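You operate a simulated robot arm through the tools that you are given. There is no shell and no other tool. Be economical: measure what you need, move in short steps, check, and stop when the job is done.

You run a simulated two-armed robot. Do the job below in one go: nothing can be reset, and whatever is moved stays where it is left.

JOB
Pour the orange drink into the blue glass and crate the bottle.
Fine: empty the open bottle; hold it while the red cap turns tight; then stand it in the dark pink crate; spill nothing. Set down upright: red cap bottle.

Only the result counts: the job must be done as asked and must still hold three seconds after the hand-in. Knocking over, shifting, dropping, spilling or breaking anything else fails it. A push-on lid holds only when it is set on centred and level and pressed home; a screw cap is set on level and turned clockwise until tight.

ROBOT AND FRAMES
Two 7-joint arms with three-finger grippers on one trunk, on a base that drives. Base frame: it is fixed to the floor where the robot stands at the start and does not move with it; the origin is under the middle of the robot, x ahead of it, y to its left, z up; the surface under the hand at the start is at about z = 780. Readings come in mm, rad, newtons and seconds.
The left shoulder is at the start at [30, 124, 1058], the right one opposite. With the tool pointing down near the work surface each hand reaches from about 100 to 780 mm from the robot's upright axis, wherever it stands, measured 20 degrees to its own side. Places, roughly: blue cap bottle (6x6x20 cm) [500, -600, 900]; crate [500, -700, 800]; white cap bottle (6x6x20 cm) [600, -700, 900]; yellow cap bottle (6x6x20 cm) [600, -800, 900]. Payload 2.2 kg a hand.
Tool frame (each hand has its own): the origin (TCP) lies between the finger pads and is the grasp point; the fingertips stand 28 mm ahead of it; z points along the fingers, y is the line along which they close. The gripper opens to 102 mm. The gripper's body begins 71 mm behind the TCP.
Orientation is told as [roll, pitch, yaw] about the base's x, y, z axes, in that order, counted from this pose: with the fingers straight down and closing along the base's y, the tool's x points along the base's -x, its y along +y and its z along -z.

CONTROLS
- The arms move only by the tool send_rows. It takes "left_steps", "right_steps" or both (then of equal length, played together; a hand with none holds still); each is one flat list of numbers, 7 for each row, row after row: the turn, a rotation vector about the base's x, y, z in units of 5 degrees (1.0 is 5 degrees), then the shift along the base's x, y, z in units of 20 mm (1.0 is 20 mm), then the gripper command, from -1 (shut) to 1 (fully open), values between in proportion. In form: [ax, ay, az, dx, dy, dz, jaw, ax, ay, az, dx, dy, dz, jaw, ...]. A call has 1 to 8 rows; each row shifts and turns the commanded pose from where the row before left it. A call with a number of a shift or a turn outside -1 to 1 is refused whole. A row lasts 0.2 s, in which the tool goes at most 50 mm and 0.15 rad; a call with a longer step from one row to the next is refused whole, and so is a gripper value outside its range. Where a pose cannot be reached the arm comes as near as it can. A force on the tool above 40 N (or 10 N above the force at the start of the call, whichever is more), or a blocked arm, ends the call early, and 0.2 s more pass. Each finger halts on what it meets, pressing with about 39 N; the grip force reading is that of the motor and also rises with nothing between the fingers. The clock runs only during rows and for 0.2 s after the last one: add rows that do not move to give the fingers time. The reply holds the time, the measured pose of the TCP, the force on the tool along the base axes, the opening and the grip force, in the units named above and with some noise, with the torque about the TCP (base axes, N m) and any sound that the robot's microphone picked up, and new pictures: "views" is both (left out), scene, wrist or none (wrist: the cameras of the hands that moved).
- Cameras (640 x 400 px; columns grow to the right, rows downward): "scene" is now at [34.3, -27.7, 1759.8]; the picture's right is [-0.38, -0.92, 0.00], its down [-0.78, 0.33, -0.53] and it looks along [0.49, -0.20, -0.85] (base axes); focal length 273 px, centre (320, 200). "left" rides on the left gripper at [72, 38, -86] in its tool frame; the picture's right is [-0.46, 0.89, 0.00], its down [-0.60, -0.32, -0.73] and it looks along [-0.65, -0.34, 0.68] (tool axes); focal length 256 px, centre (320, 200). "right" rides on the right gripper at [69, 44, -86] in its tool frame; the picture's right is [-0.53, 0.85, 0.00], its down [-0.58, -0.36, -0.73] and it looks along [-0.62, -0.39, 0.68] (tool axes); focal length 256 px, centre (320, 200). There is no depth. A picture from a camera that has moved, and an enlarged one, comes with that camera's place and axes in the base frame and with its lens.
- lift_body(by): slides the trunk up (or, below 0, down) by that many mm; the arms and the scene camera ride with it, the base frame stays. It gives what a move gives, with no picture.
- roll_base(legs): drives the robot by 1 to 6 legs, each [ahead, left, turn to the left] in mm, mm and rad, along the robot's own axes; the way and the turn of a leg run together, so that a leg with both is an arc; at most 1500 mm and 3.142 rad a leg. The arms and the cameras ride along, it lands a little off, and it stops where it bumps. It gives what a move gives, and a new picture of the scene camera.
- pan_tilt(pan, tilt): turns the head with the scene camera to pan (to the left, within 2.496 rad either way) and tilt (down, from -0.506 to 1.204), counted from straight ahead of the robot. It gives what a move gives, and a new picture of the scene camera.
- enlarge(camera, box): a new picture of the part [left, top, right, bottom] of that camera's present view, enlarged. It takes no simulated time.
- sign_off(): hands the job in; it is judged then, once.

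Work in short steps. Places have to be worked out from the pictures, the camera data and where the tool is seen: move nearer, look again, correct. Check each grasp and each placing, and mend what went wrong. You have 120 turns and 260 pictures in all, those below and enlarged ones among them. Open the grippers and draw the arms clear of the work before you hand the job in, unless the task says otherwise; then end with one line.

The tools are called after "Emit:" as a command line: name --argument value ..., lists and objects as JSON in quotes. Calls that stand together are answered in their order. send_rows: Moves the arms, as the interface text tells. Its arguments: {"type":"object","properties":{"left_steps":{"type":"array","items":{"type":"number"}},"right_steps":{"type":"array","items":{"type":"number"}},"views":{"type":"string","enum":["both","scene","wrist","none"]}},"required":[]} The other tools are called the same way: lift_body (by) slides the trunk up or down; roll_base (legs) drives the base; pan_tilt (pan, tilt) turns the head that bears the scene camera; enlarge (camera, box) takes an enlarged picture of a part of a camera's view; sign_off () hands the job in.

At the start:

```text
time_s: 0.0
left_position: [615.9, 192.6, 1270.6]
left_tcp_rot: [0.0, 0.0, 0.0]
left_ft_force: [0.9, 0.5, 0.5]
left_torque: [0.0, 0.03, 0.01]
left_gripper_width: 102.1
left_gripper_force: 0.0
right_position: [430.2, -245.1, 1194.8]
right_tcp_rot: [0.001, 0.001, 0.0]
right_ft_force: [0.7, -0.3, 0.5]
right_torque: [0.0, 0.0, -0.02]
right_gripper_width: 101.7
right_gripper_force: 0.1
trunk travel left (down, up): [-300.0, 240.0]
robot x, y, heading: [-0.4, 0.3, -0.001]
head pan, tilt: [-0.393, 1.014]
```

scene: 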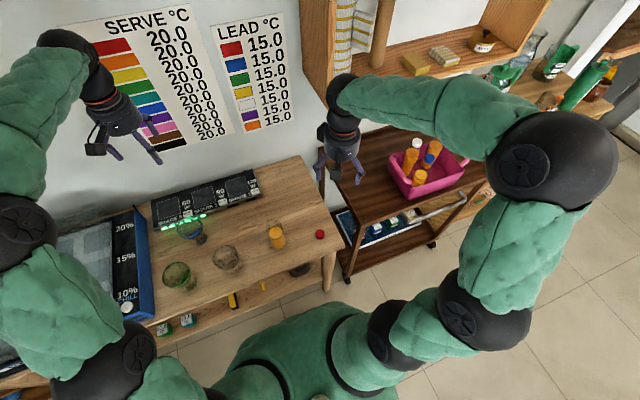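
right: 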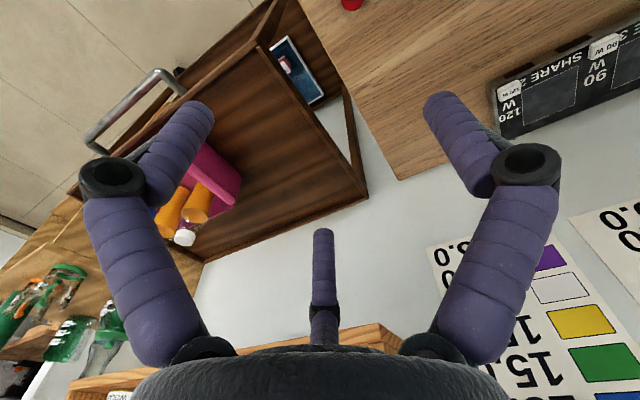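
left: 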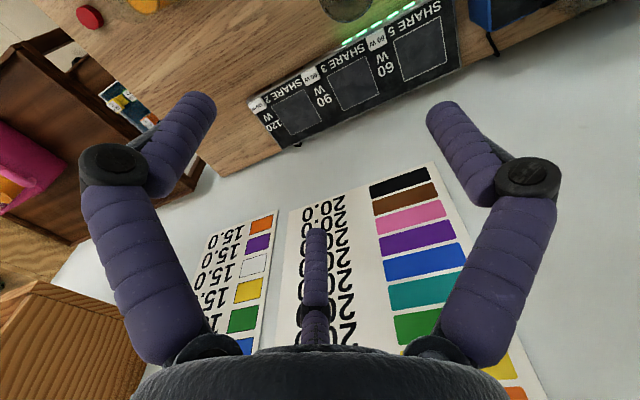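

I look closer at the table and the crate before moving.

Emit:
enlarge --camera "scene" --box '[140, 160, 360, 310]'

Emit:
enlarge --camera "scene" --box '[340, 110, 500, 220]'

```text
2.67 times, centred on (250, 235) of scene
camera zoom: at [34.3, -27.7, 1759.8], right [-0.38, -0.92, 0.0], down [-0.78, 0.33, -0.53], along [0.49, -0.2, -0.85], focal length 728 px, centre (507, 107)
```

zoom: 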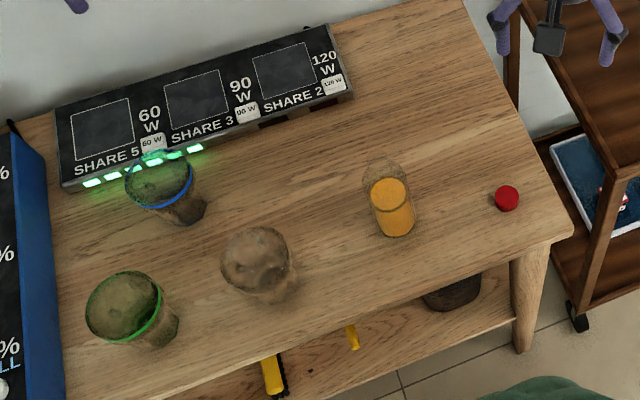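

```text
3.64 times, centred on (420, 165) of scene
camera zoom: at [34.3, -27.7, 1759.8], right [-0.38, -0.92, 0.0], down [-0.78, 0.33, -0.53], along [0.49, -0.2, -0.85], focal length 993 px, centre (-44, 327)
```

zoom: 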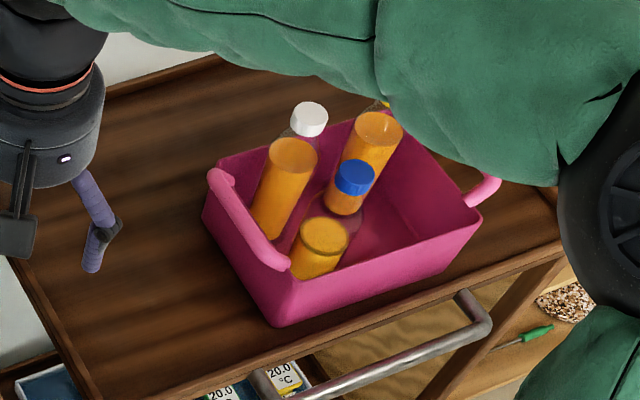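

Open bottle stands near [478,-39], red cap near [444,-197], blue-rimmed glass near [613,240] (rim z≈880), other glasses near [456,142] and [456,301]. I swing the left hand's fingers forward, moving it toward the bottle but high, and shift the right hand out of the way.

Emit:
send_rows --left_steps '[0, -1, 0, -0.4, -0.2, -0.2, 1, 0, -1, 0, -0.4, -0.2, -0.2, 1, 0, -1, 0, -0.4, -0.2, -0.2, 1, 0, -1, 0, -0.4, -0.2, -0.2, 1, 0, -1, 0, -0.4, -0.2, -0.2, 1, 0, -1, 0, -0.4, -0.2, -0.2, 1, 0, -1, 0, -0.4, -0.2, -0.2, 1, 0, -1, 0, -0.4, -0.2, -0.2, 1]' --right_steps '[0, 0, 0, 0, -0.7, 0, 1, 0, 0, 0, 0, -0.7, 0, 1, 0, 0, 0, 0, -0.7, 0, 1, 0, 0, 0, 0, -0.7, 0, 1, 0, 0, 0, 0, -0.7, 0, 1, 0, 0, 0, 0, -0.7, 0, 1, 0, 0, 0, 0, -0.7, 0, 1, 0, 0, 0, 0, -0.7, 0, 1]' --views "none"

Emit:
send_rows --left_steps '[0, -1, 0, -0.4, -0.7, -0.3, 1, 0, -1, 0, -0.4, -0.7, -0.3, 1, 0, -1, 0, -0.4, -0.7, -0.3, 1, 0, -1, 0, -0.4, -0.7, -0.3, 1, 0, -1, 0, -0.4, -0.7, -0.3, 1, 0, -1, 0, -0.4, -0.7, -0.3, 1, 0, -1, 0, -0.4, -0.7, -0.3, 1, 0, -1, 0, -0.4, -0.7, -0.3, 1]' --views "both"

```text
time_s: 1.8
left_position: [550.7, 161.2, 1239.7]
left_tcp_rot: [-0.003, -0.701, -0.001]
left_ft_force: [-0.4, 0.8, 0.4]
left_torque: [0.03, -0.02, 0.01]
left_gripper_width: 102.1
left_gripper_force: 0.0
right_position: [428.2, -357.7, 1196.4]
right_tcp_rot: [0.001, 0.0, 0.0]
right_ft_force: [-0.7, -1.0, 1.0]
right_torque: [0.02, -0.02, -0.02]
right_gripper_width: 102.0
right_gripper_force: 0.0
trunk travel left (down, up): [-300.0, 240.0]
robot x, y, heading: [-3.5, -2.5, -0.002]
head pan, tilt: [-0.393, 1.014]
```

```text
time_s: 3.6
left_position: [488.7, 48.1, 1192.3]
left_tcp_rot: [-0.006, -1.397, 0.006]
left_ft_force: [0.5, 0.0, 0.9]
left_torque: [0.01, 0.01, 0.0]
left_gripper_width: 102.1
left_gripper_force: 0.0
right_position: [429.0, -357.2, 1196.0]
right_tcp_rot: [0.0, 0.0, 0.001]
right_ft_force: [-1.1, 0.4, 0.0]
right_torque: [0.02, -0.03, -0.02]
right_gripper_width: 102.0
right_gripper_force: 0.1
trunk travel left (down, up): [-300.0, 240.0]
robot x, y, heading: [1.7, -0.8, 0.001]
head pan, tilt: [-0.393, 1.014]
camera scene: at [34.3, -28.3, 1759.8], right [-0.38, -0.92, 0.0], down [-0.78, 0.33, -0.53], along [0.49, -0.2, -0.85], focal length 273 px, centre (320, 200)
camera left: at [391.5, 84.5, 1134.9], right [0.08, 0.89, 0.46], down [-0.62, -0.32, 0.72], along [0.78, -0.34, 0.52], focal length 256 px, centre (320, 200)
```

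scene: 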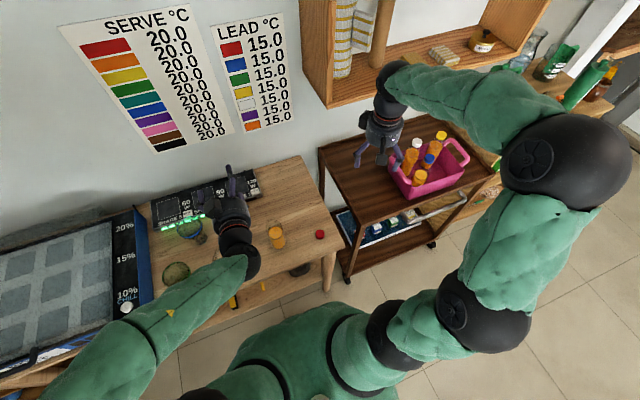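
left: 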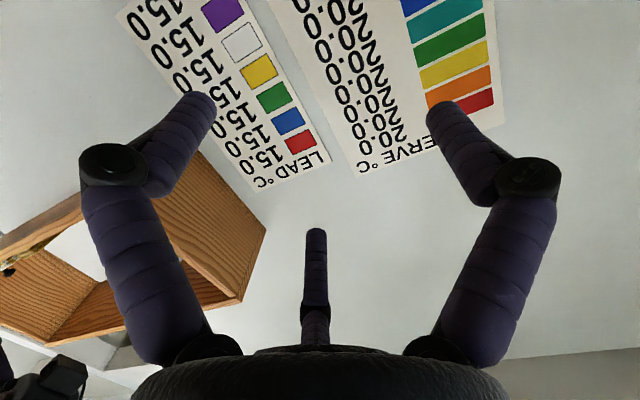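

The left arm is oriented. I enlarge the bottle, glass and crate for shape details.

Emit:
enlarge --camera "scene" --box '[250, 205, 340, 261]'

Emit:
enlarge --camera "scene" --box '[380, 120, 480, 210]'

Emit:
enlarge --camera "scene" --box '[145, 195, 235, 255]'

```text
7.11 times, centred on (295, 233) of scene
camera zoom: at [34.3, -28.3, 1759.8], right [-0.38, -0.92, 0.0], down [-0.78, 0.33, -0.53], along [0.49, -0.2, -0.85], focal length 1942 px, centre (498, -35)
```

zoom: 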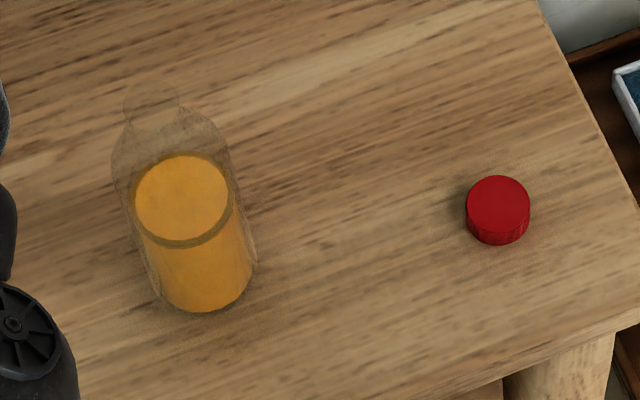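

```text
4.44 times, centred on (430, 165) of scene
camera zoom: at [34.3, -28.3, 1759.8], right [-0.38, -0.92, 0.0], down [-0.78, 0.33, -0.53], along [0.49, -0.2, -0.85], focal length 1214 px, centre (-169, 356)
```

zoom: 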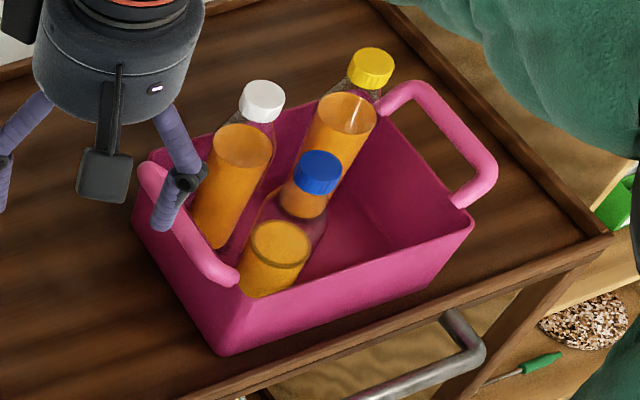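

```text
6.67 times, centred on (190, 225) of scene
camera zoom: at [34.3, -28.3, 1759.8], right [-0.38, -0.92, 0.0], down [-0.78, 0.33, -0.53], along [0.49, -0.2, -0.85], focal length 1820 px, centre (1187, 33)
```

zoom: 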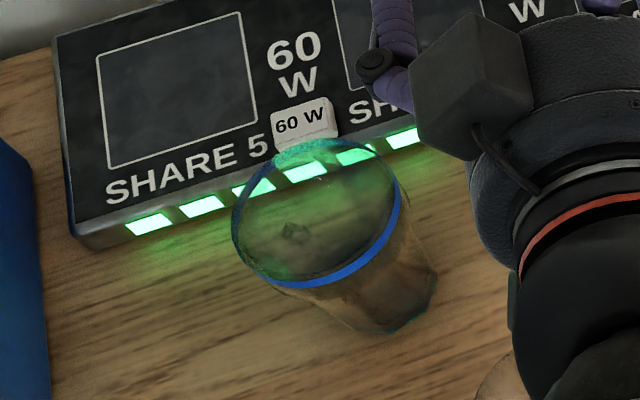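

Bottle ≈[479,-42], mouth z≈972, body straight to z≈925; glass rim ≈[612,238,882]. I move the left hand over the bottle, keeping a ~80° pitch for camera clearance.

Emit:
send_rows --left_steps '[0, 0, 0, -0.06, -0.56, -0.82, 1, 0, 0, 0, -0.06, -0.56, -0.82, 1, 0, 0, 0, -0.06, -0.56, -0.82, 1, 0, 0, 0, -0.06, -0.56, -0.82, 1, 0, 0, 0, -0.06, -0.56, -0.82, 1, 0, 0, 0, -0.06, -0.56, -0.82, 1, 0, 0, 0, -0.06, -0.56, -0.82, 1, 0, 0, 0, -0.06, -0.56, -0.82, 1]' --views "both"

```text
time_s: 5.4
left_position: [478.4, -40.4, 1060.6]
left_tcp_rot: [-0.003, -1.396, 0.006]
left_ft_force: [-0.3, 0.3, 0.3]
left_torque: [-0.03, 0.01, -0.01]
left_gripper_width: 101.7
left_gripper_force: 0.1
right_position: [430.6, -356.4, 1195.3]
right_tcp_rot: [-0.001, -0.001, -0.001]
right_ft_force: [0.3, -0.8, -0.5]
right_torque: [0.02, 0.02, -0.01]
right_gripper_width: 102.1
right_gripper_force: 0.0
trunk travel left (down, up): [-300.0, 240.0]
robot x, y, heading: [-3.2, 1.0, -0.0]
head pan, tilt: [-0.393, 1.014]
camera scene: at [34.8, -28.5, 1759.8], right [-0.38, -0.92, 0.0], down [-0.78, 0.33, -0.53], along [0.49, -0.2, -0.85], focal length 273 px, centre (320, 200)
camera left: at [380.0, -4.3, 1004.4], right [0.08, 0.89, 0.46], down [-0.61, -0.32, 0.72], along [0.78, -0.34, 0.52], focal length 256 px, centre (320, 200)
```

scene: 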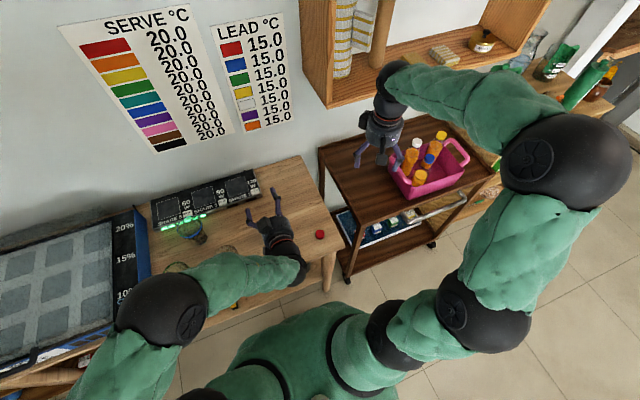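
left: 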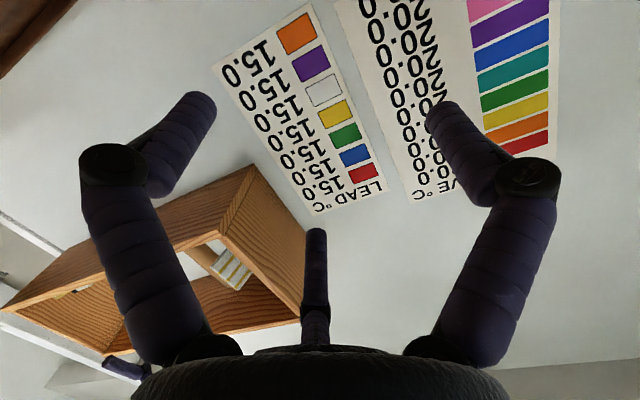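

I enlarge to check the gripper straddles the bottle.

Emit:
enlarge --camera "scene" --box '[230, 180, 350, 290]'

```text
3.64 times, centred on (290, 235) of scene
camera zoom: at [34.8, -28.5, 1759.8], right [-0.38, -0.92, 0.0], down [-0.78, 0.33, -0.53], along [0.49, -0.2, -0.85], focal length 993 px, centre (429, 73)
```

zoom: 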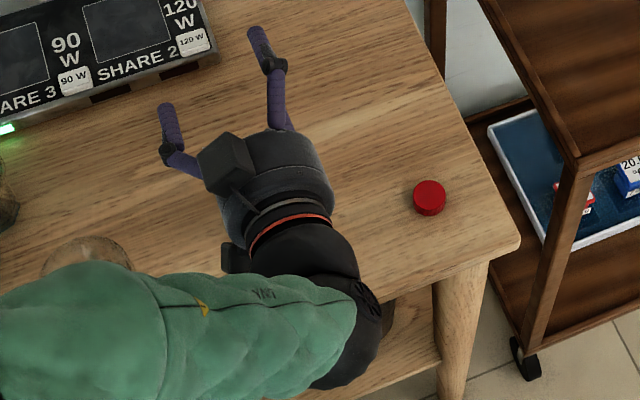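

Path looks clear in plan (forearm at x<360, glass at x>411). I descend half-way and check.

Emit:
send_rows --left_steps '[0, 0, 0, 0, -0.04, -1, 1, 0, 0, 0, 0, -0.04, -1, 1, 0, 0, 0, 0, 0, -1, 1, 0, 0, 0, 0, 0, -1, 1]' --views "scene"

Emit:
enlarge --camera "scene" --box '[200, 180, 350, 300]'

```text
time_s: 6.4
left_position: [477.9, -41.7, 980.0]
left_tcp_rot: [0.002, -1.397, -0.002]
left_ft_force: [1.4, -1.2, 0.3]
left_torque: [-0.06, -0.02, 0.01]
left_gripper_width: 101.6
left_gripper_force: 0.0
right_position: [428.7, -357.7, 1196.8]
right_tcp_rot: [0.0, 0.001, -0.001]
right_ft_force: [-1.6, -0.3, 0.4]
right_torque: [-0.01, -0.02, -0.01]
right_gripper_width: 101.9
right_gripper_force: 0.1
trunk travel left (down, up): [-300.0, 240.0]
robot x, y, heading: [2.3, -0.7, 0.003]
head pan, tilt: [-0.393, 1.014]
camera scene: at [34.3, -28.3, 1759.8], right [-0.38, -0.92, 0.0], down [-0.78, 0.33, -0.53], along [0.49, -0.2, -0.85], focal length 273 px, centre (320, 200)
```

scene: 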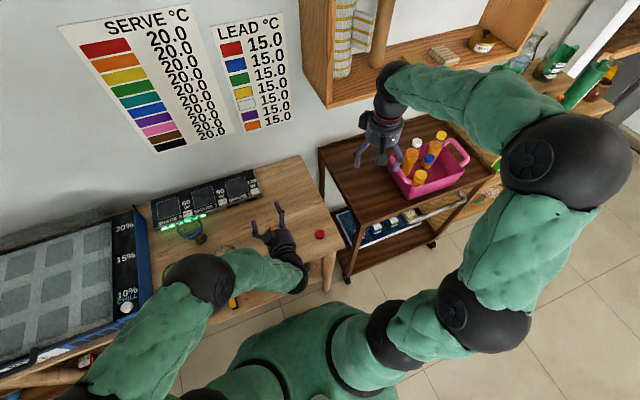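

```text
3.33 times, centred on (275, 240) of scene
camera zoom: at [34.3, -28.3, 1759.8], right [-0.38, -0.92, 0.0], down [-0.78, 0.33, -0.53], along [0.49, -0.2, -0.85], focal length 910 px, centre (470, 67)
```

zoom: 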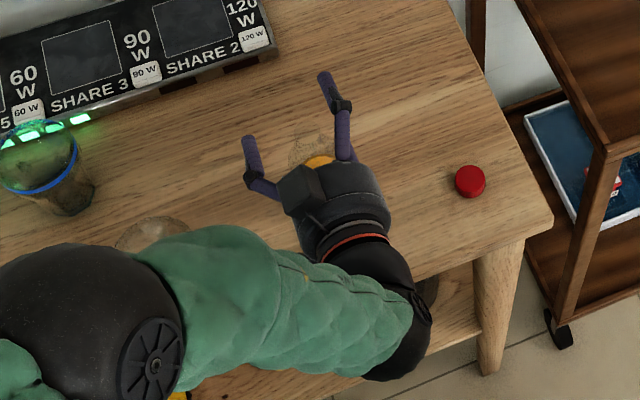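

The elbow is swinging low over the glasses because the target is close. I raise the trunk 200 mm and back off 120 mm to give the arm room.

Emit:
lift_body --by 200

Emit:
roll_base --legs '[[-120, 0, 0]]'

```text
time_s: 8.6
left_position: [477.0, -40.7, 1179.3]
left_tcp_rot: [0.003, -1.395, -0.001]
left_ft_force: [0.3, 0.1, -0.7]
left_torque: [-0.01, -0.05, 0.01]
left_gripper_width: 101.8
left_gripper_force: 0.0
right_position: [427.7, -356.5, 1394.4]
right_tcp_rot: [0.001, 0.0, 0.001]
right_ft_force: [0.3, 0.4, 0.3]
right_torque: [-0.01, 0.03, 0.0]
right_gripper_width: 101.7
right_gripper_force: 0.0
trunk travel left (down, up): [-500.0, 40.0]
robot x, y, heading: [3.1, -1.8, 0.004]
head pan, tilt: [-0.393, 1.014]
```

```text
time_s: 9.8
left_position: [359.7, -41.6, 1179.3]
left_tcp_rot: [0.0, -1.396, 0.002]
left_ft_force: [-1.0, -0.5, 0.1]
left_torque: [-0.02, 0.0, 0.04]
left_gripper_width: 101.8
left_gripper_force: 0.0
right_position: [309.7, -355.3, 1395.5]
right_tcp_rot: [0.0, 0.0, 0.001]
right_ft_force: [1.8, -0.6, -1.0]
right_torque: [0.0, 0.01, 0.0]
right_gripper_width: 102.2
right_gripper_force: 0.0
trunk travel left (down, up): [-500.0, 40.0]
robot x, y, heading: [-120.4, -0.9, 0.0]
head pan, tilt: [-0.393, 1.014]
camera scene: at [-85.0, -28.0, 1959.8], right [-0.38, -0.92, 0.0], down [-0.78, 0.32, -0.53], along [0.49, -0.2, -0.85], focal length 273 px, centre (320, 200)
```

scene: 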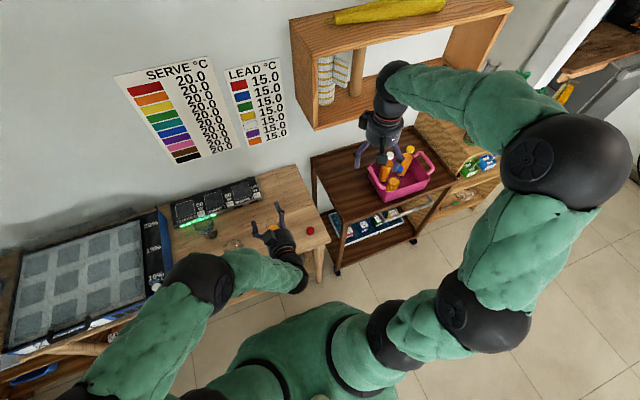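

Now the left hand goes forward again over the bottle, staying high.

Emit:
send_rows --left_steps '[0, 0, 0, 1, 0, -0.5, 1, 0, 0, 0, 1, 0, -0.5, 1, 0, 0, 0, 1, 0, -0.5, 1, 0, 0, 0, 1, 0, -1, 1, 0, 0, 0, 1, 0, -1, 1, 0, 0, 0, 0.9, 0, -1, 1, 0, 0, 0, 0, 0, -1, 1]' --views "scene"

Emit:
enlarge --camera "scene" --box '[160, 170, 340, 300]'

```text
time_s: 11.4
left_position: [475.4, -40.8, 1069.7]
left_tcp_rot: [-0.005, -1.394, 0.006]
left_ft_force: [0.8, -0.1, 0.5]
left_torque: [0.02, 0.03, 0.01]
left_gripper_width: 102.0
left_gripper_force: 0.1
right_position: [309.3, -357.1, 1395.0]
right_tcp_rot: [0.0, 0.001, 0.001]
right_ft_force: [-0.2, 0.3, -0.3]
right_torque: [0.0, -0.02, 0.01]
right_gripper_width: 102.0
right_gripper_force: 0.0
trunk travel left (down, up): [-500.0, 40.0]
robot x, y, heading: [-122.2, 1.8, 0.002]
head pan, tilt: [-0.393, 1.014]
camera scene: at [-85.6, -28.1, 1959.8], right [-0.38, -0.92, 0.0], down [-0.78, 0.32, -0.53], along [0.49, -0.2, -0.85], focal length 273 px, centre (320, 200)
```

scene: 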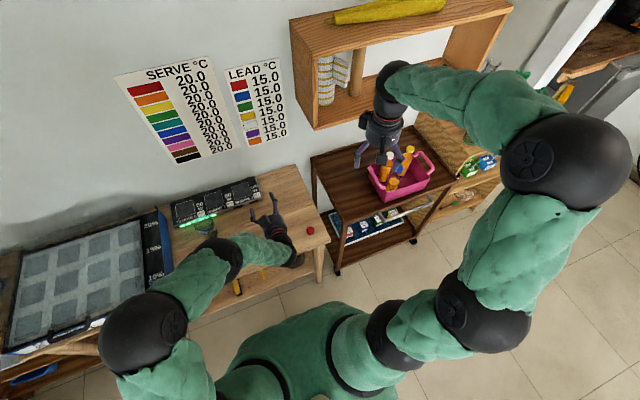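

```text
3.08 times, centred on (250, 235) of scene
camera zoom: at [-85.6, -28.1, 1959.8], right [-0.38, -0.92, 0.0], down [-0.78, 0.32, -0.53], along [0.49, -0.2, -0.85], focal length 840 px, centre (535, 92)
```

zoom: 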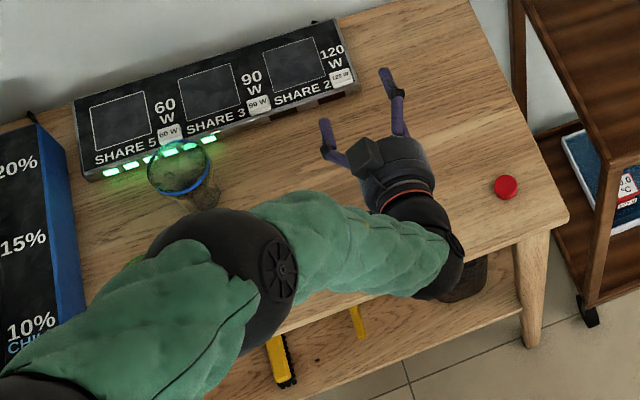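

The left forearm would crowd the glasses, so I swap roles: right arm (coming from the free right side) will pour, left arm (tool down) will handle the cap. I return the left hand to tool-down, rising.

Emit:
send_rows --left_steps '[0, 0, 0, 0, 0, 1, 1, 0, 0.5, 0, 0, 0, 1, 1, 0, 1, 0, 0, 0, 1, 1, 0, 1, 0, 0, 0, 1, 1, 0, 1, 0, 0, 0, 1, 1, 0, 1, 0, 0, 0, 0.8, 1, 0, 1, 0, 0, 0, 0.5, 1, 0, 1, 0, 0, 0, 0, 1]' --views "none"

Emit:
send_rows --left_steps '[0, 1, 0, 0, -0.5, 0, 1, 0, 1, 0, 0, -0.5, 0, 1, 0, 1, 0, 0, -0.5, 0, 1, 0, 1, 0, 0, -0.5, 0, 1, 0, 1, 0, 0, -0.5, 0, 1, 0, 1, 0, 0, -0.5, 0, 1, 0, 1, 0, 0, -0.5, 0, 1, 0, 1, 0, 0, -0.5, 0, 1]' --views "none"

```text
time_s: 13.2
left_position: [475.9, -39.5, 1194.9]
left_tcp_rot: [0.0, -0.827, 0.0]
left_ft_force: [-0.1, -1.1, 0.9]
left_torque: [-0.01, 0.01, -0.01]
left_gripper_width: 102.1
left_gripper_force: 0.0
right_position: [309.7, -356.3, 1394.9]
right_tcp_rot: [-0.001, 0.001, 0.003]
right_ft_force: [0.2, 0.0, 0.0]
right_torque: [-0.02, 0.02, -0.01]
right_gripper_width: 102.1
right_gripper_force: 0.1
trunk travel left (down, up): [-500.0, 40.0]
robot x, y, heading: [-119.5, 0.0, 0.001]
head pan, tilt: [-0.393, 1.014]
```

```text
time_s: 15.0
left_position: [477.9, -121.8, 1194.9]
left_tcp_rot: [0.001, -0.129, 0.0]
left_ft_force: [0.2, 0.3, 0.1]
left_torque: [0.01, 0.03, 0.01]
left_gripper_width: 101.6
left_gripper_force: 0.0
right_position: [309.4, -355.7, 1395.4]
right_tcp_rot: [0.001, 0.001, 0.003]
right_ft_force: [0.4, -0.6, -0.4]
right_torque: [0.05, 0.03, 0.0]
right_gripper_width: 102.1
right_gripper_force: 0.1
trunk travel left (down, up): [-500.0, 40.0]
robot x, y, heading: [-119.2, 0.5, 0.004]
head pan, tilt: [-0.393, 1.014]
```

Next I bring the left hand above the cap and look with its wrist camera.

Emit:
send_rows --left_steps '[0, 0.19, 0, -0.2, -0.48, -0.2, 1, 0, 0.19, 0, -0.2, -0.48, -0.4, 1, 0, 0.19, 0, -0.2, -0.48, -1, 1, 0, 0.19, 0, -0.2, -0.48, -1, 1, 0, 0.19, 0, -0.2, -0.48, -1, 1, 0, 0.19, 0, -0.2, -0.48, -1, 1, 0, 0.19, 0, -0.2, -0.48, -1, 1, 0, 0.15, 0, -0.2, -0.48, -1, 1]' --views "both"

```text
time_s: 16.8
left_position: [444.3, -199.5, 1066.5]
left_tcp_rot: [0.001, -0.002, 0.001]
left_ft_force: [0.2, 0.1, -0.1]
left_torque: [0.0, 0.0, 0.0]
left_gripper_width: 102.0
left_gripper_force: 0.0
right_position: [309.3, -355.8, 1393.9]
right_tcp_rot: [0.0, 0.0, 0.002]
right_ft_force: [-0.3, 0.3, -1.1]
right_torque: [0.03, 0.03, -0.02]
right_gripper_width: 101.8
right_gripper_force: 0.1
trunk travel left (down, up): [-500.0, 40.0]
robot x, y, heading: [-117.8, 0.1, 0.001]
head pan, tilt: [-0.393, 1.014]
camera scene: at [-85.3, -28.6, 1959.8], right [-0.38, -0.92, 0.0], down [-0.78, 0.33, -0.53], along [0.49, -0.2, -0.85], focal length 273 px, centre (320, 200)
camera left: at [372.4, -162.2, 1152.2], right [0.46, 0.89, 0.0], down [0.6, -0.32, 0.73], along [0.65, -0.34, -0.68], focal length 256 px, centre (320, 200)
```

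scene: 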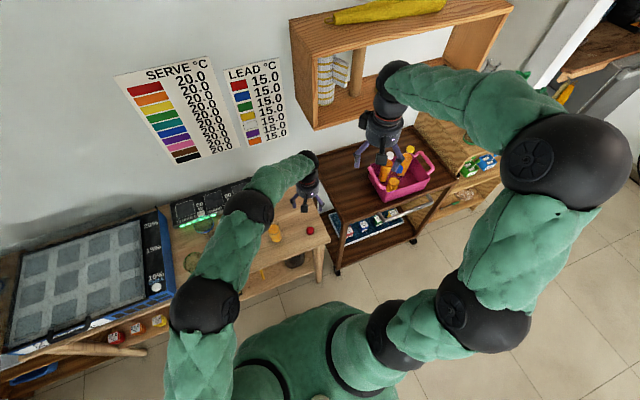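
left: 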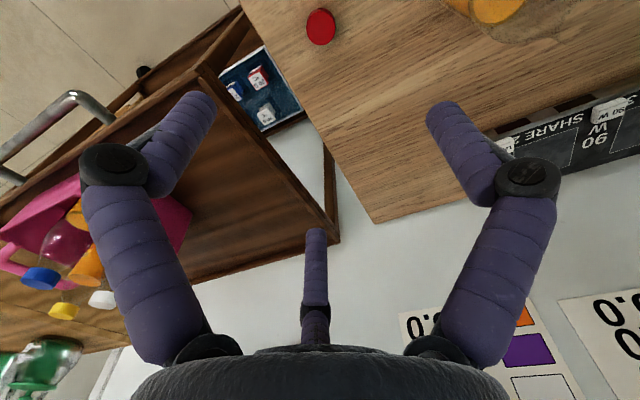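

Both cameras put the cap at ≈[446,-199]; the left hand is right above. I descend, stopping 30 mm short to check.

Emit:
send_rows --left_steps '[0, 0, 0, 0.1, 0, -1, 0.5, 0, 0, 0, 0, 0, -1, 0.5, 0, 0, 0, 0, 0, -1, 0.5, 0, 0, 0, 0, 0, -1, 0.5, 0, 0, 0, 0, 0, -1, 0.5, 0, 0, 0, 0, 0, -1, 0.5, 0, 0, 0, 0, 0, -1, 0.5, 0, 0, 0, 0, 0, -1, 0.5]' --views "none"

Emit:
send_rows --left_steps '[0, 0, 0, 0, 0, -1, 0.5, 0, 0, 0, 0, 0, -1, 0.5, 0, 0, 0, 0, 0, -1, 0.5]' --views "both"

Emit:
enlarge --camera "scene" --box '[250, 190, 350, 260]'

```text
time_s: 18.6
left_position: [446.6, -197.1, 904.0]
left_tcp_rot: [0.001, -0.002, 0.001]
left_ft_force: [0.9, -0.3, 0.1]
left_torque: [-0.03, 0.04, 0.0]
left_gripper_width: 76.6
left_gripper_force: 0.0
right_position: [308.3, -356.6, 1394.9]
right_tcp_rot: [0.0, 0.0, 0.003]
right_ft_force: [-0.2, 0.3, -0.7]
right_torque: [-0.01, 0.01, 0.0]
right_gripper_width: 102.2
right_gripper_force: 0.1
trunk travel left (down, up): [-500.0, 40.0]
robot x, y, heading: [-117.0, -0.7, 0.002]
head pan, tilt: [-0.393, 1.014]
```

```text
time_s: 19.4
left_position: [436.8, -192.3, 868.0]
left_tcp_rot: [0.003, -0.001, 0.002]
left_ft_force: [0.1, -0.9, 1.0]
left_torque: [-0.01, -0.02, 0.05]
left_gripper_width: 76.4
left_gripper_force: 0.0
left hand out of reach, approached as far as the arm can: row 2, 3
right_position: [309.4, -357.0, 1394.4]
right_tcp_rot: [0.001, 0.001, 0.001]
right_ft_force: [0.5, 0.1, 0.0]
right_torque: [0.02, 0.0, -0.01]
right_gripper_width: 102.0
right_gripper_force: 0.0
trunk travel left (down, up): [-500.0, 40.0]
robot x, y, heading: [-122.1, -2.5, 0.006]
head pan, tilt: [-0.393, 1.014]
camera scene: at [-85.5, -27.9, 1959.8], right [-0.38, -0.92, 0.0], down [-0.78, 0.32, -0.53], along [0.49, -0.2, -0.85], focal length 273 px, centre (320, 200)
camera left: at [365.3, -156.2, 954.3], right [0.46, 0.89, 0.0], down [0.6, -0.32, 0.73], along [0.65, -0.34, -0.68], focal length 256 px, centre (320, 200)
```

scene: 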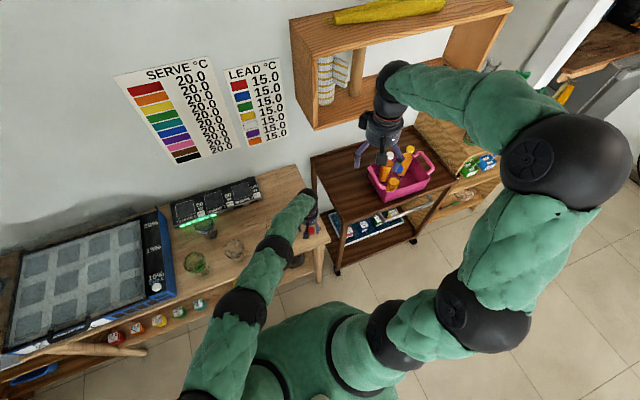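
left: 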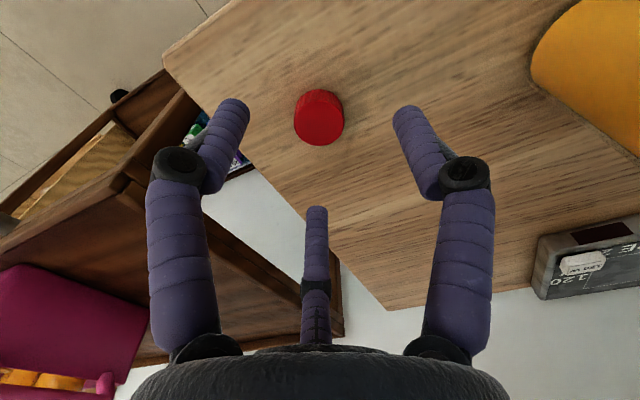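

```text
5.71 times, centred on (300, 225) of scene
camera zoom: at [-85.5, -27.9, 1959.8], right [-0.38, -0.92, 0.0], down [-0.78, 0.32, -0.53], along [0.49, -0.2, -0.85], focal length 1560 px, centre (434, 57)
```

zoom: 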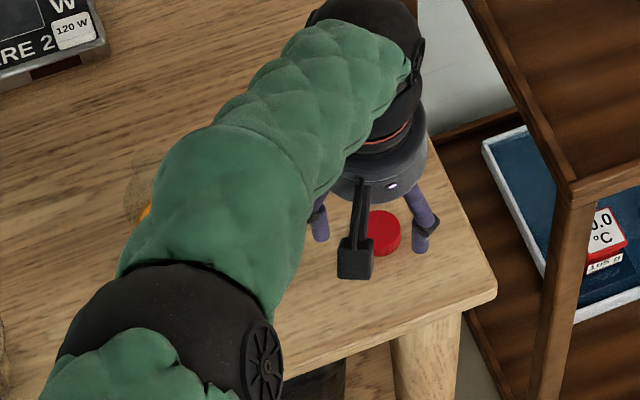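

The raised trunk puts the cap out of reach. I lift the hand 120 mm, lower the trunk 150 mm, then continue.

Emit:
send_rows --left_steps '[0, 0, 0, 0, 0, 1, 0.5, 0, 0, 0, 0, 0, 1, 0.5, 0, 0, 0, 0, 0, 1, 0.5, 0, 0, 0, 0, 0, 1, 0.5, 0, 0, 0, 0, 0, 1, 0.5, 0, 0, 0, 0, 0, 1, 0.5]' --views "none"

Emit:
lift_body --by -120

```text
time_s: 20.8
left_position: [437.2, -192.9, 988.3]
left_tcp_rot: [0.002, -0.002, 0.0]
left_ft_force: [-0.8, -0.6, 0.0]
left_torque: [0.02, -0.02, 0.02]
left_gripper_width: 76.4
left_gripper_force: 0.1
right_position: [308.8, -356.4, 1396.1]
right_tcp_rot: [0.0, 0.0, 0.002]
right_ft_force: [0.9, 0.5, -0.5]
right_torque: [-0.01, 0.0, 0.04]
right_gripper_width: 101.9
right_gripper_force: 0.0
trunk travel left (down, up): [-500.0, 40.0]
robot x, y, heading: [-120.5, -1.2, 0.003]
head pan, tilt: [-0.393, 1.014]
```

```text
time_s: 22.3
left_position: [438.2, -192.7, 868.8]
left_tcp_rot: [0.002, 0.0, 0.0]
left_ft_force: [-0.2, -0.5, 0.6]
left_torque: [0.01, 0.0, -0.02]
left_gripper_width: 76.4
left_gripper_force: 0.1
right_position: [309.3, -357.2, 1276.0]
right_tcp_rot: [-0.002, 0.001, 0.001]
right_ft_force: [-1.2, 0.2, -0.2]
right_torque: [-0.02, -0.02, 0.0]
right_gripper_width: 101.9
right_gripper_force: 0.1
trunk travel left (down, up): [-380.0, 160.0]
robot x, y, heading: [-119.5, 1.7, 0.002]
head pan, tilt: [-0.393, 1.014]
```

Cap is at about [444,-197.5]. I move over it and lower to TCP z≈812.

Emit:
send_rows --left_steps '[0, 0, 0, 0.3, -0.25, -0.5, 0.5, 0, 0, 0, 0, 0, -1, 0.5, 0, 0, 0, 0, 0, -0.6, 0.5, 0, 0, 0, 0, 0, -0.4, 0.5, 0, 0, 0, 0, 0, 0, 0.5]' --views "wrist"

```text
time_s: 23.5
left_position: [443.1, -197.7, 819.4]
left_tcp_rot: [0.003, -0.003, -0.001]
left_ft_force: [0.2, 1.1, -0.8]
left_torque: [0.04, 0.0, 0.04]
left_gripper_width: 76.6
left_gripper_force: 0.0
right_position: [308.9, -355.5, 1276.1]
right_tcp_rot: [-0.001, 0.0, 0.001]
right_ft_force: [-0.1, -0.5, 0.5]
right_torque: [0.01, 0.0, 0.02]
right_gripper_width: 102.0
right_gripper_force: 0.1
trunk travel left (down, up): [-380.0, 160.0]
robot x, y, heading: [-119.4, 3.7, 0.001]
head pan, tilt: [-0.393, 1.014]
camera left: at [371.8, -161.7, 904.6], right [0.46, 0.89, 0.0], down [0.6, -0.32, 0.73], along [0.65, -0.34, -0.68], focal length 256 px, centre (320, 200)
```

left: 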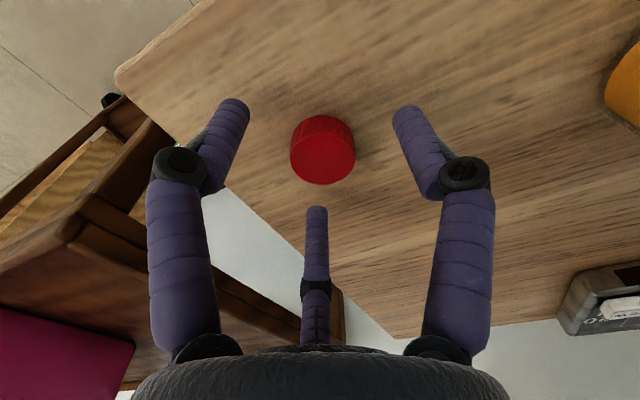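

Cap is at ≈[445.4,-198.4], well centred. I lower 8 mm and close.

Emit:
send_rows --left_steps '[0, 0, 0, 0.1, -0.03, -0.4, 0.5, 0, 0, 0, 0, 0, 0, 0, 0, 0, 0, 0, 0, 0, -0.5, 0, 0, 0, 0, 0, 0, -1, 0, 0, 0, 0, 0, 0, -1]' --views "wrist"

```text
time_s: 24.7
left_position: [447.0, -197.4, 811.1]
left_tcp_rot: [0.002, -0.002, 0.001]
left_ft_force: [1.8, 0.1, 0.3]
left_torque: [-0.02, -0.09, 0.03]
left_gripper_width: 32.8
left_gripper_force: 39.2
right_position: [309.5, -354.9, 1274.3]
right_tcp_rot: [0.001, 0.0, 0.001]
right_ft_force: [0.2, 0.2, 0.5]
right_torque: [-0.04, 0.01, 0.02]
right_gripper_width: 102.0
right_gripper_force: 0.0
trunk travel left (down, up): [-380.0, 160.0]
robot x, y, heading: [-119.5, -0.8, 0.004]
head pan, tilt: [-0.393, 1.014]
camera left: at [374.5, -162.0, 897.2], right [0.46, 0.89, 0.0], down [0.6, -0.32, 0.73], along [0.65, -0.34, -0.68], focal length 256 px, centre (320, 200)
```

left: 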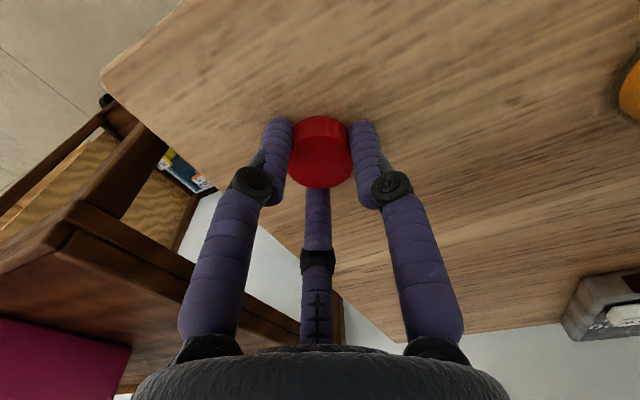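

Cap is held (32.8 mm). I lift it straight up.

Emit:
send_rows --left_steps '[0, 0, 0, 0, 0, 1, -1, 0, 0, 0, 0, 0, 1, -1, 0, 0, 0, 0, 0, 1, -1, 0, 0, 0, 0, 0, 1, -1, 0, 0, 0, 0, 0, 1, -1, 0, 0, 0, 0, 0, 1, -1, 0, 0, 0, 0, 0, 1, -1, 0, 0, 0, 0, 0, 1, -1]' --right_steps '[0, -1, 0, 0, 0, 0, 1, 0, -1, 0, 0, 0, 0, 1, 0, -1, 0, 0, 0, 0, 1, 0, -1, 0, 0, 0, 0, 1, 0, -1, 0, 0, 0, 0, 1, 0, -1, 0, 0, 0, 0, 1, 0, -1, 0, 0, 0, 0, 1, 0, -1, 0, 0, 0, 0, 1]' --views "wrist"

Emit:
send_rows --left_steps '[0, 0, 0, -0.3, 0.3, 1, -1, 0, 0, 0, -0.3, 1, 1, -1, 0, 0, 0, -0.3, 1, 1, -1, 0, 0, 0, -0.3, 1, 1, -1, 0, 0, 0, -0.3, 1, 1, -1, 0, 0, 0, -0.3, 1, 1, -1, 0, 0, 0, -0.3, 1, 0.5, -1, 0, 0, 0, -0.3, 1, 0, -1]' --right_steps '[0, -1, 0, 0, 0, 0, 1, 0, -1, 0, 0, 0, 0, 1, 0, -1, 0, 0, 0, 0, 1, 0, -1, 0, 0, 0, 0, 1, 0, -1, 0, 0, 0, 0, 1, 0, -1, 0, 0, 0, 0, 1, 0, -1, 0, 0, 0, 0, 1, 0, -1, 0, 0, 0, 0, 1]' --views "scene"

```text
time_s: 26.5
left_position: [445.6, -197.2, 971.2]
left_tcp_rot: [0.001, -0.001, 0.0]
left_ft_force: [0.5, -0.1, -0.6]
left_torque: [0.0, -0.02, -0.02]
left_gripper_width: 32.7
left_gripper_force: 39.0
right_position: [307.2, -355.8, 1276.1]
right_tcp_rot: [-0.003, -0.701, 0.002]
right_ft_force: [0.1, 0.0, -0.3]
right_torque: [0.0, -0.01, 0.04]
right_gripper_width: 102.4
right_gripper_force: 0.0
trunk travel left (down, up): [-380.0, 160.0]
robot x, y, heading: [-118.2, 1.0, -0.005]
head pan, tilt: [-0.393, 1.014]
camera right: at [199.3, -311.6, 1296.1], right [0.41, 0.85, 0.34], down [-0.03, -0.36, 0.93], along [0.91, -0.39, -0.12], focal length 256 px, centre (320, 200)
camera left: at [373.3, -161.6, 1058.1], right [0.46, 0.89, 0.0], down [0.6, -0.32, 0.73], along [0.65, -0.34, -0.68], focal length 256 px, centre (320, 200)
```

right: 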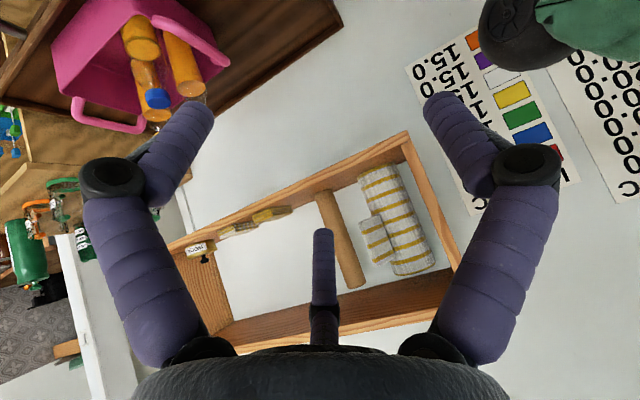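
left: 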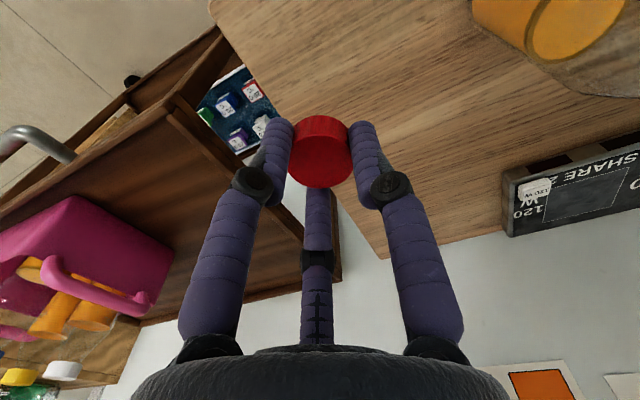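

```text
time_s: 28.3
left_position: [396.3, -48.0, 1101.6]
left_tcp_rot: [0.001, -0.002, 0.0]
left_ft_force: [0.0, 0.0, 0.1]
left_torque: [0.0, 0.05, 0.0]
left_gripper_width: 32.7
left_gripper_force: 39.0
right_position: [309.4, -356.3, 1274.7]
right_tcp_rot: [-0.012, -1.396, 0.009]
right_ft_force: [-0.1, 0.4, -0.6]
right_torque: [0.02, 0.0, 0.01]
right_gripper_width: 101.9
right_gripper_force: 0.0
trunk travel left (down, up): [-380.0, 160.0]
robot x, y, heading: [-121.7, 3.9, -0.005]
head pan, tilt: [-0.393, 1.014]
camera scene: at [-85.7, -27.2, 1839.8], right [-0.38, -0.92, 0.0], down [-0.78, 0.32, -0.53], along [0.49, -0.2, -0.85], focal length 273 px, centre (320, 200)
```

scene: 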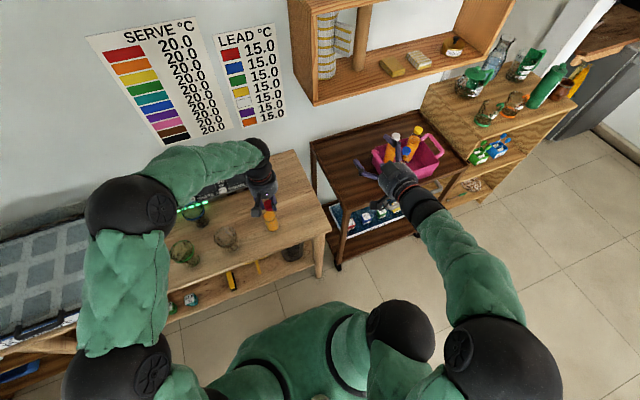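

Left hand with cap retreats to the left side; right hand yaws 30° left and drops toward the bottle.

Emit:
send_rows --left_steps '[0, 0, 0, -0.3, 1, 0.4, -1, 0, 0, 0, -0.3, 1, 0.4, -1, 0, 0, 0, -0.3, 1, 0.4, -1, 0, 0, 0, -0.3, 1, 0.4, -1, 0, 0, 0, -0.3, 1, 0.4, -1, 0, 0, 0, -0.3, 1, 0.4, -1, 0, 0, 0, -0.3, 1, 0.4, -1, 0, 0, 0, -0.3, 1, 0.4, -1]' --right_steps '[0, 0, 1, 0.3, 0.6, -0.6, 1, 0, 0, 1, 0.3, 0.6, -0.6, 1, 0, 0, 1, 0.3, 0.6, -0.6, 1, 0, 0, 1, 0.3, 0.6, -0.6, 1, 0, 0, 1, 0.3, 0.6, -0.6, 1, 0, 0, 1, 0.3, 0.6, -0.6, 1, 0, 0, 0, 0.3, 0.6, -0.6, 1, 0, 0, 0, 0.3, 0.6, -0.6, 1]' --views "none"

Emit:
send_rows --left_steps '[0, 0, 0, 0, 1, 0, -1, 0, 0, 0, 0, 1, 0, -1, 0, 0, 0, 0, 1, 0, -1, 0, 0, 0, 0, 1, 0, -1, 0, 0, 0, 0, 1, 0, -1, 0, 0, 0, 0, 1, 0, -1, 0, 0, 0, 0, 1, 0, -1, 0, 0, 0, 0, 1, 0, -1]' --right_steps '[0, 0, 0, 0.5, 0.8, -0.6, 1, 0, 0, 0, 0.5, 0.8, -0.6, 1, 0, 0, 0, 0.5, 0.8, -0.6, 1, 0, 0, 0, 0.5, 0.8, -0.6, 1, 0, 0, 0, 0.5, 0.8, -0.6, 1, 0, 0, 0, 0.5, 0.8, -0.6, 1, 0, 0, 0, 0.5, 0.8, -0.4, 1, 0, 0, 0, 0.5, 0.8, 0, 1]' --views "scene"

Emit:
enlarge --camera "scene" --box '[180, 170, 360, 300]'

```text
time_s: 30.1
left_position: [349.3, 109.1, 1166.1]
left_tcp_rot: [0.001, -0.002, -0.001]
left_ft_force: [-0.1, -1.1, 0.4]
left_torque: [-0.03, 0.0, 0.01]
left_gripper_width: 32.7
left_gripper_force: 38.7
right_position: [358.6, -259.1, 1178.7]
right_tcp_rot: [-0.01, -1.396, 0.534]
right_ft_force: [0.4, -0.1, -0.2]
right_torque: [0.02, -0.01, 0.02]
right_gripper_width: 101.9
right_gripper_force: 0.0
trunk travel left (down, up): [-380.0, 160.0]
robot x, y, heading: [-118.4, -3.6, 0.001]
head pan, tilt: [-0.393, 1.014]
```

```text
time_s: 31.9
left_position: [350.2, 268.5, 1165.3]
left_tcp_rot: [-0.001, -0.001, -0.001]
left_ft_force: [-0.7, 0.4, 0.3]
left_torque: [0.02, -0.02, -0.03]
left_gripper_width: 32.8
left_gripper_force: 39.4
right_position: [440.9, -136.0, 1099.1]
right_tcp_rot: [0.022, -1.391, 0.508]
right_ft_force: [-0.4, 0.2, -0.7]
right_torque: [0.02, 0.03, -0.01]
right_gripper_width: 101.6
right_gripper_force: 0.0
right hand out of reach, approached as far as the arm can: row 8
trunk travel left (down, up): [-380.0, 160.0]
robot x, y, heading: [-120.2, 1.1, -0.003]
head pan, tilt: [-0.393, 1.014]
camera scene: at [-85.4, -26.6, 1839.8], right [-0.38, -0.92, 0.0], down [-0.78, 0.32, -0.53], along [0.49, -0.2, -0.85], focal length 273 px, centre (320, 200)
```

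scene: 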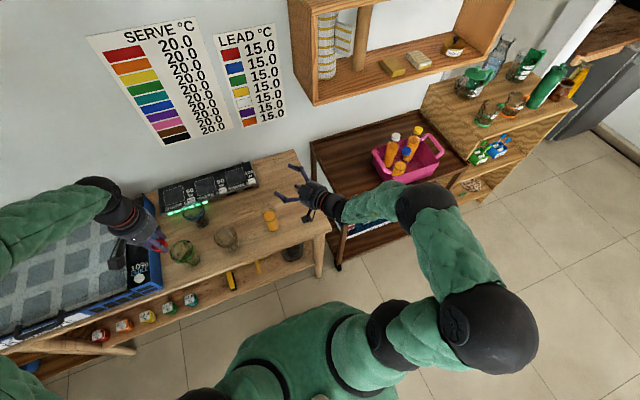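

```text
3.08 times, centred on (270, 235) of scene
camera zoom: at [-85.4, -26.6, 1839.8], right [-0.38, -0.92, 0.0], down [-0.78, 0.32, -0.53], along [0.49, -0.2, -0.85], focal length 840 px, centre (474, 92)
```

zoom: 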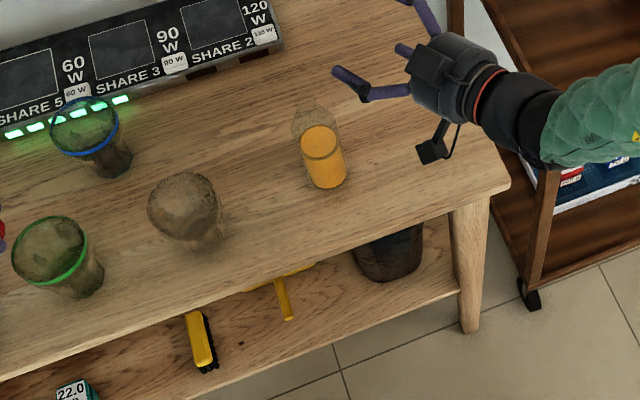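

The right hand hit a joint limit; the forearm comes more from the right, so I try with more yaw while advancing.

Emit:
send_rows --right_steps '[0, 0, 1, 0, 0, 0, 1, 0, 0, 1, 0, 0, 0, 1, 0, 0, 1, 0.2, 0.3, 0, 1, 0, 0, 1, 0.2, 0.6, 0, 1, 0, 0, 1, 0.2, 0.6, 0, 1, 0, 0, 1, 0.2, 0.6, 0, 1]' --views "scene"

```text
time_s: 33.3
left_position: [351.5, 266.5, 1164.8]
left_tcp_rot: [0.001, -0.001, -0.001]
left_ft_force: [-0.4, 0.8, 0.1]
left_torque: [-0.04, -0.01, -0.02]
left_gripper_width: 32.7
left_gripper_force: 39.4
right_position: [455.3, -92.7, 1101.6]
right_tcp_rot: [-0.002, -1.395, 1.05]
right_ft_force: [0.5, -0.5, 0.0]
right_torque: [0.02, -0.02, 0.01]
right_gripper_width: 101.6
right_gripper_force: 0.1
trunk travel left (down, up): [-380.0, 160.0]
robot x, y, heading: [-118.9, -0.2, 0.001]
head pan, tilt: [-0.393, 1.014]
camera scene: at [-84.8, -27.6, 1839.8], right [-0.38, -0.92, 0.0], down [-0.78, 0.32, -0.53], along [0.49, -0.2, -0.85], focal length 273 px, centre (320, 200)
```

scene: 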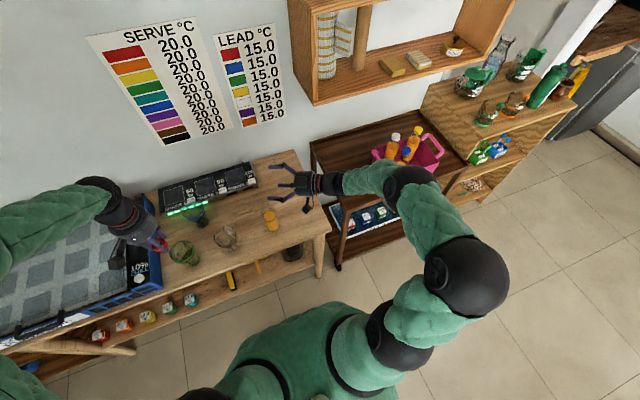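

Yaw 60° works. I move over the bottle at ≈[480,-40] and descend partway.

Emit:
send_rows --right_steps '[0, 0, 0, 0.42, 0.88, 0, 1, 0, 0, 0, 0.42, 0.88, 0, 1, 0, 0, 0, 0.4, 0.86, -0.2, 1, 0, 0, 0, 0, 0, -1, 1, 0, 0, 0, 0, 0, -1, 1, 0, 0, 0, 0, 0, -1, 1, 0, 0, 0, 0, 0, -1, 1]' --views "both"

Emit:
enlarge --camera "scene" --box '[200, 170, 350, 270]'

```text
time_s: 34.9
left_position: [350.1, 266.9, 1165.6]
left_tcp_rot: [0.002, -0.002, 0.001]
left_ft_force: [-0.5, -0.2, 0.1]
left_torque: [0.01, -0.02, -0.02]
left_gripper_width: 32.5
left_gripper_force: 38.9
right_position: [483.4, -41.1, 1018.8]
right_tcp_rot: [-0.012, -1.397, 1.057]
right_ft_force: [0.7, 0.4, 0.8]
right_torque: [-0.04, -0.03, 0.01]
right_gripper_width: 102.1
right_gripper_force: 0.0
trunk travel left (down, up): [-380.0, 160.0]
robot x, y, heading: [-119.9, 0.5, 0.009]
head pan, tilt: [-0.393, 1.014]
camera scene: at [-85.2, -28.0, 1839.8], right [-0.38, -0.92, 0.0], down [-0.78, 0.32, -0.53], along [0.49, -0.2, -0.85], focal length 273 px, centre (320, 200)
camera right: at [395.7, -102.9, 964.6], right [-0.69, 0.5, 0.52], down [0.0, -0.72, 0.7], along [0.73, 0.48, 0.49], focal length 256 px, centre (320, 200)
```

scene: 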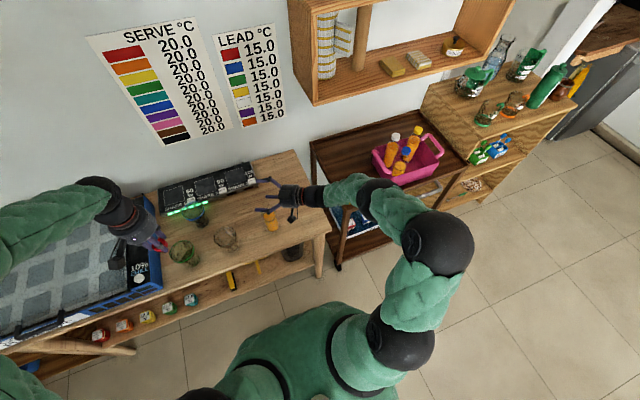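
right: 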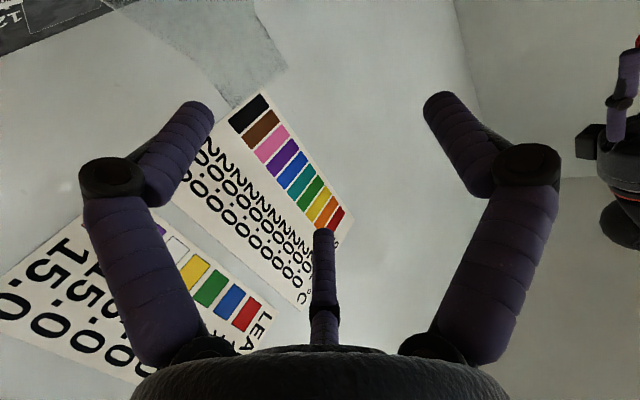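

```text
4.00 times, centred on (275, 220) of scene
camera zoom: at [-85.2, -28.0, 1839.8], right [-0.38, -0.92, 0.0], down [-0.78, 0.32, -0.53], along [0.49, -0.2, -0.85], focal length 1092 px, centre (500, 120)
```

zoom: 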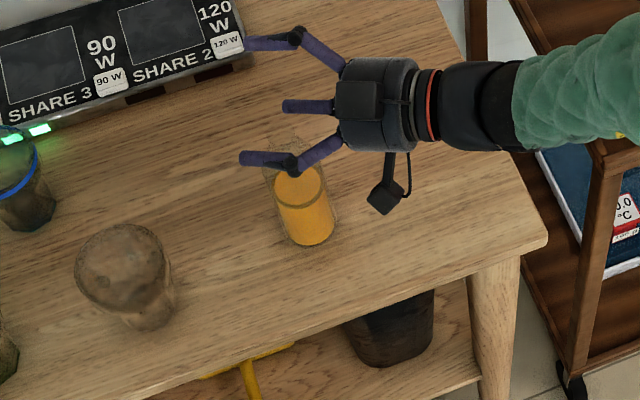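

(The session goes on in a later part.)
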